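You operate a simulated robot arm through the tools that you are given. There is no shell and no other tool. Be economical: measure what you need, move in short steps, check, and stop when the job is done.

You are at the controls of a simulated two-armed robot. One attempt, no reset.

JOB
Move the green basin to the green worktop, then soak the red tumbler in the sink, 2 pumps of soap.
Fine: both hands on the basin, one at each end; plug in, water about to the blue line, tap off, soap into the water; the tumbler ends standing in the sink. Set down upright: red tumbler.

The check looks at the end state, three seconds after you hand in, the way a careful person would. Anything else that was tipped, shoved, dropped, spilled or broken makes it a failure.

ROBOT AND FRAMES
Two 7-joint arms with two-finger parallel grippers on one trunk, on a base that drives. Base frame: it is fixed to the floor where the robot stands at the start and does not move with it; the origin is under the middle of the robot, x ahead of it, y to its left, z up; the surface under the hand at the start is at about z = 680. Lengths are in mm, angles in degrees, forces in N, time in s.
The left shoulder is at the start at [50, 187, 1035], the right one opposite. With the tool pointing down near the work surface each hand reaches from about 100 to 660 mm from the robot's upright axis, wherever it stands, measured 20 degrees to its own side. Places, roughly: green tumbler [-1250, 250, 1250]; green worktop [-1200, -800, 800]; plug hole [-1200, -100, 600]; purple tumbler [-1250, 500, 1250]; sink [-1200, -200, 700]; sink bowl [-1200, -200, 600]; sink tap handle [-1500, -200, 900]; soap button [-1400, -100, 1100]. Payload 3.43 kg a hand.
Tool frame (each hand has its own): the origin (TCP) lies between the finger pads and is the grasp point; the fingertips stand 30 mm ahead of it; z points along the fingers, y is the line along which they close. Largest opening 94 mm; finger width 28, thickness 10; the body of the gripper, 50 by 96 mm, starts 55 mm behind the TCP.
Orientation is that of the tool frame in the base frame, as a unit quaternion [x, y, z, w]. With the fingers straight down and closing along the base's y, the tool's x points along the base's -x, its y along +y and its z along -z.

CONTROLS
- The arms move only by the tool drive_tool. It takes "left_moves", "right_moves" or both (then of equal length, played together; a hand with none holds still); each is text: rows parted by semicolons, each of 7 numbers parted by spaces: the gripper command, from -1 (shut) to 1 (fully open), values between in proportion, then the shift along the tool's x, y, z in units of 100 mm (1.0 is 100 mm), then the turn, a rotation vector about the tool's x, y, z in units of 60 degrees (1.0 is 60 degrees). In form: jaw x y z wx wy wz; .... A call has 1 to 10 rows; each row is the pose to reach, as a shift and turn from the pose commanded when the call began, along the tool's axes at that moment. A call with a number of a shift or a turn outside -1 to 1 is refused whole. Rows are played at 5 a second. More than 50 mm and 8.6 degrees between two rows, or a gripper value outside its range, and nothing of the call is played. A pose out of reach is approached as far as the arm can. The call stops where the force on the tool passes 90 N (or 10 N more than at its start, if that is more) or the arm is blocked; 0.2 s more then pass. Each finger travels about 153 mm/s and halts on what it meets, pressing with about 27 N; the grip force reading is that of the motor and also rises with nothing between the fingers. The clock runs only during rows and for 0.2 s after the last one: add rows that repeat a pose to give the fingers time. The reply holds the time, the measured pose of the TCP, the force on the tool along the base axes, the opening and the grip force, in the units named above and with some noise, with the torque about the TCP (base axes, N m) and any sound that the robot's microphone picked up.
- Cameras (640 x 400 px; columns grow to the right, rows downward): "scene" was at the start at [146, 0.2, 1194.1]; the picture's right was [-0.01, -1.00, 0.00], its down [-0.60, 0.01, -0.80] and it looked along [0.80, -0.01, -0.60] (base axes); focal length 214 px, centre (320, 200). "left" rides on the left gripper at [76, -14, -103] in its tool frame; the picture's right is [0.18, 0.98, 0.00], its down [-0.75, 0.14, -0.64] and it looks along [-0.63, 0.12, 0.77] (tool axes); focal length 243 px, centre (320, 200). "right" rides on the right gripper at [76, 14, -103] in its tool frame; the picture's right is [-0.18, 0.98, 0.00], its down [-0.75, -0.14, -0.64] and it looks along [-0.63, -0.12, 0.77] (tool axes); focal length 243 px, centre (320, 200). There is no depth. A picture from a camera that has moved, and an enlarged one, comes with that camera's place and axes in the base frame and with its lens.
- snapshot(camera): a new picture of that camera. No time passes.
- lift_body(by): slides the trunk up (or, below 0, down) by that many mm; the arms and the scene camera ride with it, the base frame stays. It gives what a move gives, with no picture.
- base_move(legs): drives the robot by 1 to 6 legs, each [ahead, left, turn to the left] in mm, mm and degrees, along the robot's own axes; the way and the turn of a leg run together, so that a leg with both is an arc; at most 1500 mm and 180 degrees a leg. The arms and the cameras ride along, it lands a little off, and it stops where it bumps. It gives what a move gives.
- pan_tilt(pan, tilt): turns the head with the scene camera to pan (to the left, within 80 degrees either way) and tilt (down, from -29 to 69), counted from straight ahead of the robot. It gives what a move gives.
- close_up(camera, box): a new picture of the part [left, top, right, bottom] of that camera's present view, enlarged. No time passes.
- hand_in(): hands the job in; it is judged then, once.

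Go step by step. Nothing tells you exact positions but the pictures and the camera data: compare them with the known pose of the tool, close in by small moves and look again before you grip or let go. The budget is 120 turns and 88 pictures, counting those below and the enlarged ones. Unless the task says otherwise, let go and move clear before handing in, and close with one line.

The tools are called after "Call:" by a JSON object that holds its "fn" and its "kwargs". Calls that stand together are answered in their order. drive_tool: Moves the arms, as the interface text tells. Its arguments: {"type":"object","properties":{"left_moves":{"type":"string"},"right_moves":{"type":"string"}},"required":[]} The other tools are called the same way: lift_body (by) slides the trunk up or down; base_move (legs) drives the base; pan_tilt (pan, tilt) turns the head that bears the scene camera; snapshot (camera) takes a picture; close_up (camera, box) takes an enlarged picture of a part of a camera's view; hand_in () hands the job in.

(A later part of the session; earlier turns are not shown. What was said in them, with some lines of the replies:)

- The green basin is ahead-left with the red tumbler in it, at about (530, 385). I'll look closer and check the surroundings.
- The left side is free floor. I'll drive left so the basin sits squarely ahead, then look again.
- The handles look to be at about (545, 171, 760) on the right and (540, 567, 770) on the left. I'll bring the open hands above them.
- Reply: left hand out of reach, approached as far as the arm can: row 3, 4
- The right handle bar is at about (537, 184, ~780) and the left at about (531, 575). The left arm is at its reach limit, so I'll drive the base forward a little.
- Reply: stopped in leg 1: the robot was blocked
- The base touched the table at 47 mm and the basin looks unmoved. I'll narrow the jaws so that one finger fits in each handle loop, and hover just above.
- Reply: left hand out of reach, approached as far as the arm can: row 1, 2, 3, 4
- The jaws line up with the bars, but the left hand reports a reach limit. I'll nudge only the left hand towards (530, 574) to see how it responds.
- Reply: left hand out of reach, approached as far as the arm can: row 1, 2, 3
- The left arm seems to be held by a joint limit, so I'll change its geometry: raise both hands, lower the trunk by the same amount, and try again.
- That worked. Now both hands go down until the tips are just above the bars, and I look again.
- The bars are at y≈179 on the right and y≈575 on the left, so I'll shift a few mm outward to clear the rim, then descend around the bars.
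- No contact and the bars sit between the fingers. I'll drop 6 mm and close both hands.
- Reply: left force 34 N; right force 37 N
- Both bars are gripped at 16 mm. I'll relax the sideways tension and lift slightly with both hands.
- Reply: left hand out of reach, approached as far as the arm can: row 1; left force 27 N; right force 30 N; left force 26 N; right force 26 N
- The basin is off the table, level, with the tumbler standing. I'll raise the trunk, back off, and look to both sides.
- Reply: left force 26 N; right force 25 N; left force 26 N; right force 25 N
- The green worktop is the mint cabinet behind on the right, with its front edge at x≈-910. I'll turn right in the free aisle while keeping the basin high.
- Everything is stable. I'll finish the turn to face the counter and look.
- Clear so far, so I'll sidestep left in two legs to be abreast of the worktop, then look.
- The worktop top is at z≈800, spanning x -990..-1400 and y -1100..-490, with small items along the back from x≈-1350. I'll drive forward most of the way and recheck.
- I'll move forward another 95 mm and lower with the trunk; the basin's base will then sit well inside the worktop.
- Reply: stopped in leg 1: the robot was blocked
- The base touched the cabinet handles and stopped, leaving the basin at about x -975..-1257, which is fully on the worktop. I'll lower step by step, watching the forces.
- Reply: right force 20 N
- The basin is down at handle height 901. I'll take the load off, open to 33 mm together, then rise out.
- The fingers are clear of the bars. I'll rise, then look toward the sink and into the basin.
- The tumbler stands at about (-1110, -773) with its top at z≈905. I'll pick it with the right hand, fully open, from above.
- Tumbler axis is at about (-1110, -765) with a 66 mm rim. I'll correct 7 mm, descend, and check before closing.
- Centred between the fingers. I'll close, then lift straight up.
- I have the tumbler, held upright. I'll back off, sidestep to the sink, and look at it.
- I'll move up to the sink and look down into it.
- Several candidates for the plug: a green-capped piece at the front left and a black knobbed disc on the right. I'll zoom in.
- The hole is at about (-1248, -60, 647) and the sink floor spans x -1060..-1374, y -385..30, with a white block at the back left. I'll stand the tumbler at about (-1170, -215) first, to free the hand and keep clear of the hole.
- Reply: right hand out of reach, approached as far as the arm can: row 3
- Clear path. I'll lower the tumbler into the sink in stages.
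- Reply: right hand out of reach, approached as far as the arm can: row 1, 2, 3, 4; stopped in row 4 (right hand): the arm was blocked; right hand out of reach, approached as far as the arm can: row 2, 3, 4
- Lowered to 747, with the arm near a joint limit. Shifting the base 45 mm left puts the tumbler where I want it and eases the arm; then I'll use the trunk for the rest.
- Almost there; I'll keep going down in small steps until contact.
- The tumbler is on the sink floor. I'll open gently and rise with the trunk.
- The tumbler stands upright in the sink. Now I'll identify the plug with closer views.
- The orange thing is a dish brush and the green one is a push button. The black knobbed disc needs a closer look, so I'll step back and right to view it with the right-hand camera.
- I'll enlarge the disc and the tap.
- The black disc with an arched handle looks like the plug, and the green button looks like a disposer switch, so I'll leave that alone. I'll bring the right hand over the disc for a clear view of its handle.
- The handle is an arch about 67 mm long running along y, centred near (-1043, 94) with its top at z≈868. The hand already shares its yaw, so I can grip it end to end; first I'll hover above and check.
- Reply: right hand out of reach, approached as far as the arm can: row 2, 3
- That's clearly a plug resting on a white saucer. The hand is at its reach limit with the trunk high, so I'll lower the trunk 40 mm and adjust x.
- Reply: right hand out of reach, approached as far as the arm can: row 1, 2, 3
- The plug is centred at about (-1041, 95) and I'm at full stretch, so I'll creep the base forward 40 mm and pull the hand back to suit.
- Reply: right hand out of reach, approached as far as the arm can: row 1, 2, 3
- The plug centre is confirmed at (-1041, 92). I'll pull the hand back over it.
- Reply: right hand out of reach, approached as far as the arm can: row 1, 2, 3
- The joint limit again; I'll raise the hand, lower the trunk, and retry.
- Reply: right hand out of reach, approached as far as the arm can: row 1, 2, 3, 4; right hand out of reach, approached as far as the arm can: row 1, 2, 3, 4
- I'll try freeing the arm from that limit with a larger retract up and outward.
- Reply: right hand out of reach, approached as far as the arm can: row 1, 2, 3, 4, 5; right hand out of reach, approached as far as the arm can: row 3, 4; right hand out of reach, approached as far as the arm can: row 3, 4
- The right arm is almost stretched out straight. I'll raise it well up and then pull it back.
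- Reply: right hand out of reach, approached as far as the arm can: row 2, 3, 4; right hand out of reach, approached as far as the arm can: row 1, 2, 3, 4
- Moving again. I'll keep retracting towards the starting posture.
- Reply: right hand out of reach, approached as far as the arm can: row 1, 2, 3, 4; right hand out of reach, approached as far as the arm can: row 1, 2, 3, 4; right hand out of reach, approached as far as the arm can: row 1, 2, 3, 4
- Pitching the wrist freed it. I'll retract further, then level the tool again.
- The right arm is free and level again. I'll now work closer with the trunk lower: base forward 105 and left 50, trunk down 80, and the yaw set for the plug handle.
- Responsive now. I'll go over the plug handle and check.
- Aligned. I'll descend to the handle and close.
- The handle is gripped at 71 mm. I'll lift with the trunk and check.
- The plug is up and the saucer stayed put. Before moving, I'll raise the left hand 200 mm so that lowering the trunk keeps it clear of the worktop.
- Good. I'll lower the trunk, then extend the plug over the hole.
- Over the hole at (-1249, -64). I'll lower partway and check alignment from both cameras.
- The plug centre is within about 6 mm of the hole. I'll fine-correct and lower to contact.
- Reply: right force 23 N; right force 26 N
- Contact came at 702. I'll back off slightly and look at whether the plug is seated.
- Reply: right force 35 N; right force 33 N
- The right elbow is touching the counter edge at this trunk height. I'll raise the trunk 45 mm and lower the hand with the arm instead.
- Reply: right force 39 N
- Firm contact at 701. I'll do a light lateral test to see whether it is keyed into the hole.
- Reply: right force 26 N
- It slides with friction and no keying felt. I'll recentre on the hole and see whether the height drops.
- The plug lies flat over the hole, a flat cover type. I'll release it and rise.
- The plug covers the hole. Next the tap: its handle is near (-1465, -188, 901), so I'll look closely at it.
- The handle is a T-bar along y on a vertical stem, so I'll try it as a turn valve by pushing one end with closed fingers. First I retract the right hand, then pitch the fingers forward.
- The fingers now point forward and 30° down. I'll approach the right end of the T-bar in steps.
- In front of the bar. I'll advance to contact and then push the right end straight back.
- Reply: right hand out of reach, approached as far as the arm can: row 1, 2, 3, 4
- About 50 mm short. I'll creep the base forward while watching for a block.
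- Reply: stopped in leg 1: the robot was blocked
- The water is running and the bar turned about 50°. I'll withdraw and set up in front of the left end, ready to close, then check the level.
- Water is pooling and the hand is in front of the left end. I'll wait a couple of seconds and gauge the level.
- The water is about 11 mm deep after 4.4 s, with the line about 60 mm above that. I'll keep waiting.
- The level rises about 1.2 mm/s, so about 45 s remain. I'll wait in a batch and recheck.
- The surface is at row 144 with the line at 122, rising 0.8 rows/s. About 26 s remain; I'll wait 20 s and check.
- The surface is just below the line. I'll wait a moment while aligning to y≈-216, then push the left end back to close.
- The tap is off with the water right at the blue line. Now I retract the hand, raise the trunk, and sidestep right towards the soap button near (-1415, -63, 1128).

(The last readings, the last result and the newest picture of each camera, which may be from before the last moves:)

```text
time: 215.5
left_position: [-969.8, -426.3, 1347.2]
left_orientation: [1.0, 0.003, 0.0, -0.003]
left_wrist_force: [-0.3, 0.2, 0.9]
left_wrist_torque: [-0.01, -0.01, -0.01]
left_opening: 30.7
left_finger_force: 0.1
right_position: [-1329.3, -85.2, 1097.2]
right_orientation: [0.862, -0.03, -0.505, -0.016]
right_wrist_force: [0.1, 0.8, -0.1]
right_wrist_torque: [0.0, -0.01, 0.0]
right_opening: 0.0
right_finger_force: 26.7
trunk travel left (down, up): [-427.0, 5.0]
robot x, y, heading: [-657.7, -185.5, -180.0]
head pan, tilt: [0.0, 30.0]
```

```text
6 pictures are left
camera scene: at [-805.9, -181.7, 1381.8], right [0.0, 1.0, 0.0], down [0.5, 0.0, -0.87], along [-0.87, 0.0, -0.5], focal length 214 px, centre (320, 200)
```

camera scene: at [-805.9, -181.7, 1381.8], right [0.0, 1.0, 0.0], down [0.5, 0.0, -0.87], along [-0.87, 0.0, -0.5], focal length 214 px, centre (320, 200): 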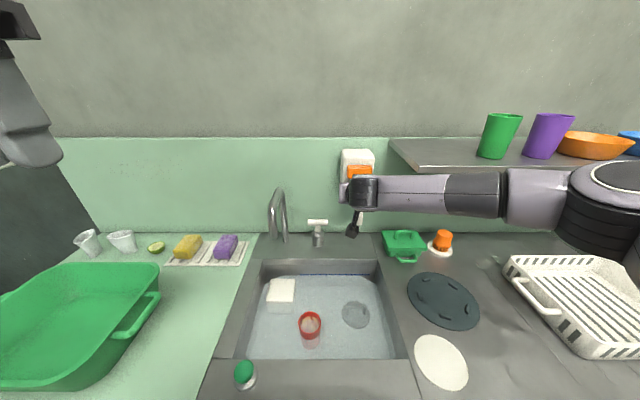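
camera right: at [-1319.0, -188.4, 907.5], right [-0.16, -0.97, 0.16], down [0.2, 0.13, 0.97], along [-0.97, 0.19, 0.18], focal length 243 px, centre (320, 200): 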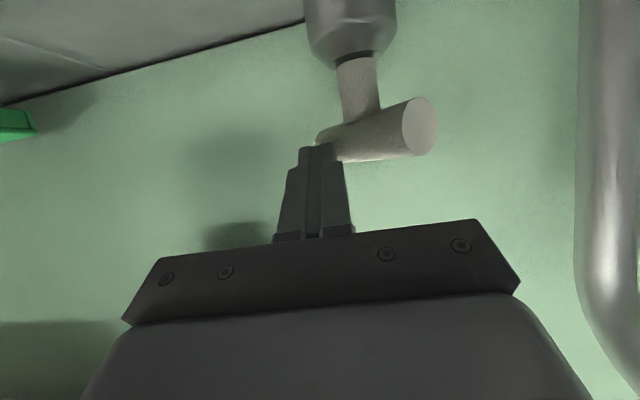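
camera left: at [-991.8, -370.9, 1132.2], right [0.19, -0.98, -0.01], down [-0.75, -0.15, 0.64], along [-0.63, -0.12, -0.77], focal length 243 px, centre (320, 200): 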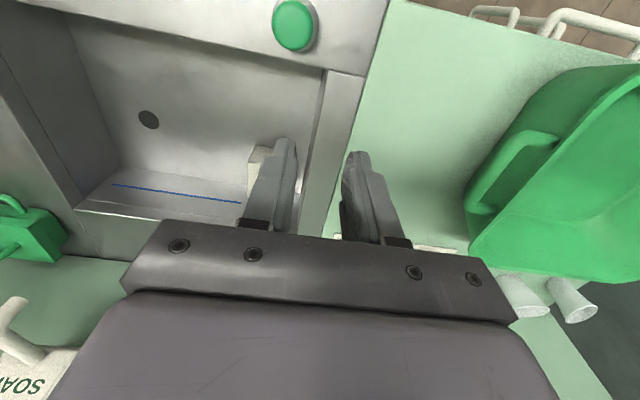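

The tap is closed and the water sits at the line. I'll line up with the soap button.

Call:
{"fn": "drive_tool", "kwargs": {"right_moves": "-1 -0.2 -0.05 0 0 0 0;-1 -0.4 -0.1 0 0 0 0;-1 -0.53 -0.16 0 0 0 0;-1 -0.53 -0.16 0 0 0 0"}}

Call:
{"fn": "drive_tool", "kwargs": {"right_moves": "-1 -0.07 0 0.13 0 0 0;-1 -0.14 0 0.26 0 0 0;-1 -0.14 0 0.26 0 0 0"}}

Call:
{"fn": "close_up", "kwargs": {"camera": "scene", "box": [300, 120, 420, 220]}}

```text
time: 216.5
left_position: [-970.5, -425.8, 1347.4]
left_orientation: [1.0, 0.002, 0.0, -0.004]
left_wrist_force: [1.2, 0.7, 0.4]
left_wrist_torque: [0.02, -0.01, 0.01]
left_opening: 30.5
left_finger_force: 0.0
right_position: [-1353.0, -68.5, 1145.2]
right_orientation: [0.862, -0.031, -0.506, -0.016]
right_wrist_force: [-0.6, 0.5, 0.9]
right_wrist_torque: [0.0, 0.01, 0.03]
right_opening: 0.2
right_finger_force: 27.0
trunk travel left (down, up): [-427.0, 5.0]
robot x, y, heading: [-661.1, -184.7, -179.9]
head pan, tilt: [0.0, 30.0]
```

```text
time: 217.3
left_position: [-971.5, -427.3, 1347.7]
left_orientation: [1.0, 0.003, 0.0, -0.003]
left_wrist_force: [0.1, -0.1, -0.4]
left_wrist_torque: [-0.01, -0.01, 0.01]
left_opening: 30.4
left_finger_force: 0.0
right_position: [-1383.3, -65.8, 1144.0]
right_orientation: [0.861, -0.031, -0.507, -0.017]
right_wrist_force: [1.6, 0.9, -0.8]
right_wrist_torque: [-0.01, 0.0, 0.01]
right_opening: 0.2
right_finger_force: 26.9
trunk travel left (down, up): [-427.0, 5.0]
robot x, y, heading: [-656.4, -184.4, -179.9]
head pan, tilt: [0.0, 30.0]
```

```text
4.00 times, centred on (360, 170) of scene
camera zoom: at [-805.7, -181.9, 1381.8], right [0.0, 1.0, 0.0], down [0.5, 0.0, -0.87], along [-0.87, 0.0, -0.5], focal length 858 px, centre (160, 320)
```

zoom: 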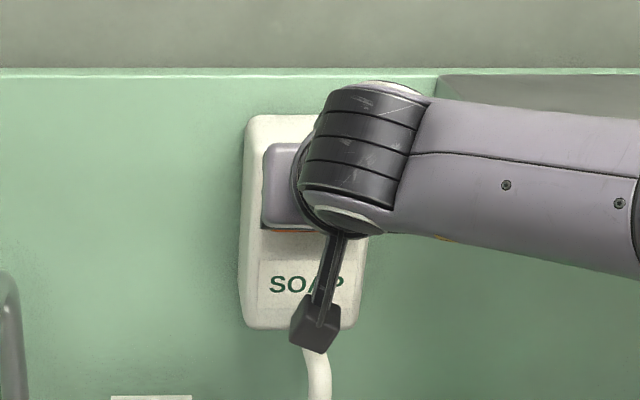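

I'll push in small increments, watching force and sound.

Call:
{"fn": "drive_tool", "kwargs": {"right_moves": "-1 -0.03 0 0.05 0 0 0;-1 -0.05 0 0.09 0 0 0;-1 -0.05 0 0.09 0 0 0"}}

```text
time: 218.1
left_position: [-968.4, -426.5, 1348.7]
left_orientation: [1.0, 0.002, -0.001, -0.004]
left_wrist_force: [0.0, 0.1, 0.0]
left_wrist_torque: [-0.01, 0.01, 0.0]
left_opening: 30.6
left_finger_force: 0.1
right_position: [-1391.3, -66.1, 1144.5]
right_orientation: [0.862, -0.031, -0.506, -0.016]
right_wrist_force: [10.6, -0.3, 0.5]
right_wrist_torque: [0.02, -0.05, 0.0]
right_opening: 0.0
right_finger_force: 27.4
trunk travel left (down, up): [-427.0, 5.0]
robot x, y, heading: [-658.3, -185.9, -180.0]
head pan, tilt: [0.0, 30.0]
heard: click
```

A click: the first pump. I'll release fully, then press again the same way.

Call:
{"fn": "drive_tool", "kwargs": {"right_moves": "-1 0.08 0 -0.14 0 0 0;-1 0.17 0 -0.31 0 0 0;-1 0.17 0 -0.31 0 0 0;-1 0.17 0 -0.31 0 0 0;-1 0.17 0 -0.31 0 0 0"}}

Call:
{"fn": "close_up", "kwargs": {"camera": "scene", "box": [230, 120, 430, 380]}}

```text
time: 219.3
left_position: [-971.1, -426.2, 1347.7]
left_orientation: [1.0, 0.003, 0.001, -0.003]
left_wrist_force: [0.4, -1.3, 0.2]
left_wrist_torque: [-0.05, 0.0, -0.04]
left_opening: 30.9
left_finger_force: 0.0
right_position: [-1359.0, -67.0, 1145.8]
right_orientation: [0.862, -0.032, -0.506, -0.017]
right_wrist_force: [0.0, 0.0, -0.1]
right_wrist_torque: [-0.01, -0.01, -0.02]
right_opening: 0.1
right_finger_force: 26.9
trunk travel left (down, up): [-427.0, 5.0]
robot x, y, heading: [-651.5, -185.5, -179.9]
head pan, tilt: [0.0, 30.0]
```

```text
1.54 times, centred on (330, 250) of scene
camera zoom: at [-806.0, -182.0, 1381.8], right [0.0, 1.0, 0.0], down [0.5, 0.0, -0.87], along [-0.87, 0.0, -0.5], focal length 330 px, centre (305, 123)
```

zoom: 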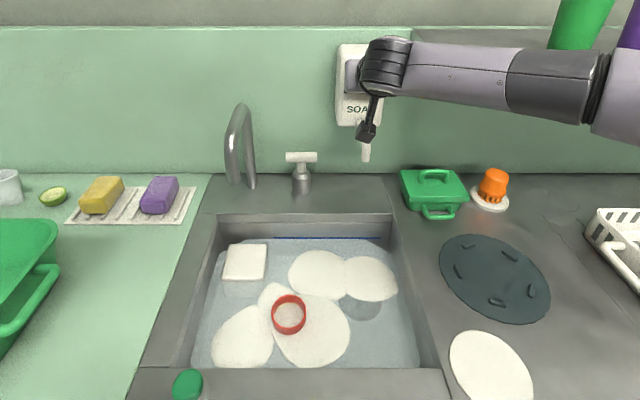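

The foam is on the water from the first pump. Now the second pump, then release.

Call:
{"fn": "drive_tool", "kwargs": {"right_moves": "-1 -0.08 0 0.14 0 0 0;-1 -0.14 0 0.26 0 0 0;-1 -0.17 0 0.31 0 0 0;-1 -0.17 0 0.31 0 0 0"}}

Call:
{"fn": "drive_tool", "kwargs": {"right_moves": "-1 0.12 0 -0.22 0 0 0;-1 0.25 0 -0.44 0 0 0;-1 0.35 0 -0.6 0 0 0;-1 0.35 0 -0.6 0 0 0"}}

Call:
{"fn": "close_up", "kwargs": {"camera": "scene", "box": [230, 120, 430, 380]}}

```text
time: 220.3
left_position: [-968.3, -427.7, 1348.1]
left_orientation: [1.0, 0.003, -0.001, -0.004]
left_wrist_force: [0.5, -0.6, 0.2]
left_wrist_torque: [-0.01, -0.01, -0.01]
left_opening: 30.3
left_finger_force: 0.0
right_position: [-1392.8, -66.5, 1145.2]
right_orientation: [0.862, -0.03, -0.506, -0.016]
right_wrist_force: [10.1, -1.0, 1.2]
right_wrist_torque: [-0.01, 0.0, 0.04]
right_opening: 0.0
right_finger_force: 26.8
trunk travel left (down, up): [-427.0, 5.0]
robot x, y, heading: [-656.7, -179.0, -179.9]
head pan, tilt: [0.0, 30.0]
heard: click
```

```text
time: 221.3
left_position: [-970.9, -427.0, 1348.2]
left_orientation: [1.0, 0.003, 0.0, -0.004]
left_wrist_force: [-0.2, 0.6, -0.4]
left_wrist_torque: [0.02, -0.02, 0.01]
left_opening: 30.6
left_finger_force: 0.1
right_position: [-1324.1, -69.3, 1142.3]
right_orientation: [0.862, -0.032, -0.506, -0.017]
right_wrist_force: [0.1, 0.0, -0.7]
right_wrist_torque: [0.02, 0.0, -0.01]
right_opening: 0.0
right_finger_force: 27.1
trunk travel left (down, up): [-427.0, 5.0]
robot x, y, heading: [-659.2, -185.3, -180.1]
head pan, tilt: [0.0, 30.0]
```

```text
1.54 times, centred on (330, 250) of scene
camera zoom: at [-806.1, -182.1, 1381.8], right [0.0, 1.0, 0.0], down [0.5, 0.0, -0.87], along [-0.87, 0.0, -0.5], focal length 330 px, centre (305, 123)
```

zoom: 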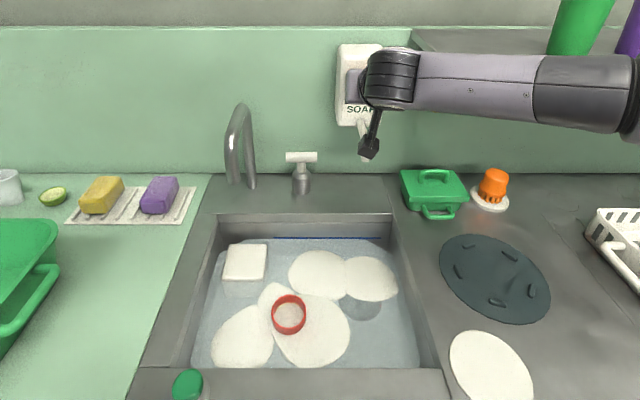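

Two clicks, so two pumps; tap off, water at the line, tumbler upright. I'll back away clear and take a final look.

Call:
{"fn": "base_move", "kwargs": {"legs": [[-300, 0, 0]]}}

Call:
{"fn": "snapshot", "kwargs": {"camera": "scene"}}

```text
time: 223.3
left_position: [-669.0, -427.5, 1348.1]
left_orientation: [1.0, 0.006, 0.0, -0.004]
left_wrist_force: [1.0, -0.2, -0.3]
left_wrist_torque: [0.01, 0.01, 0.0]
left_opening: 30.7
left_finger_force: 0.2
right_position: [-1027.5, -73.9, 1143.9]
right_orientation: [0.862, -0.028, -0.506, -0.015]
right_wrist_force: [0.3, -0.7, 0.3]
right_wrist_torque: [0.03, 0.0, 0.02]
right_opening: 0.0
right_finger_force: 26.8
trunk travel left (down, up): [-427.0, 5.0]
robot x, y, heading: [-359.0, -183.5, -179.7]
head pan, tilt: [0.0, 30.0]
```

```text
2 pictures are left
camera scene: at [-507.3, -181.9, 1381.9], right [-0.01, 1.0, 0.0], down [0.5, 0.0, -0.87], along [-0.87, -0.01, -0.5], focal length 214 px, centre (320, 200)
```

scene: 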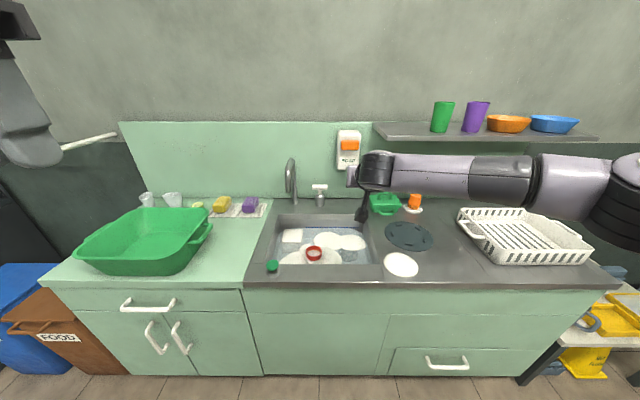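

Everything is in place: the basin is on the green worktop, the sink is plugged and filled to the line with the tap off, foam is on the water, and the tumbler stands upright. Handing in.

Call:
{"fn": "hand_in", "kwargs": {}}

```text
The job is handed in.
```

The green basin is on the green worktop, and the red tumbler stands upright in the plugged sink, with water at the blue line, the tap off and two pumps of soap in the water.
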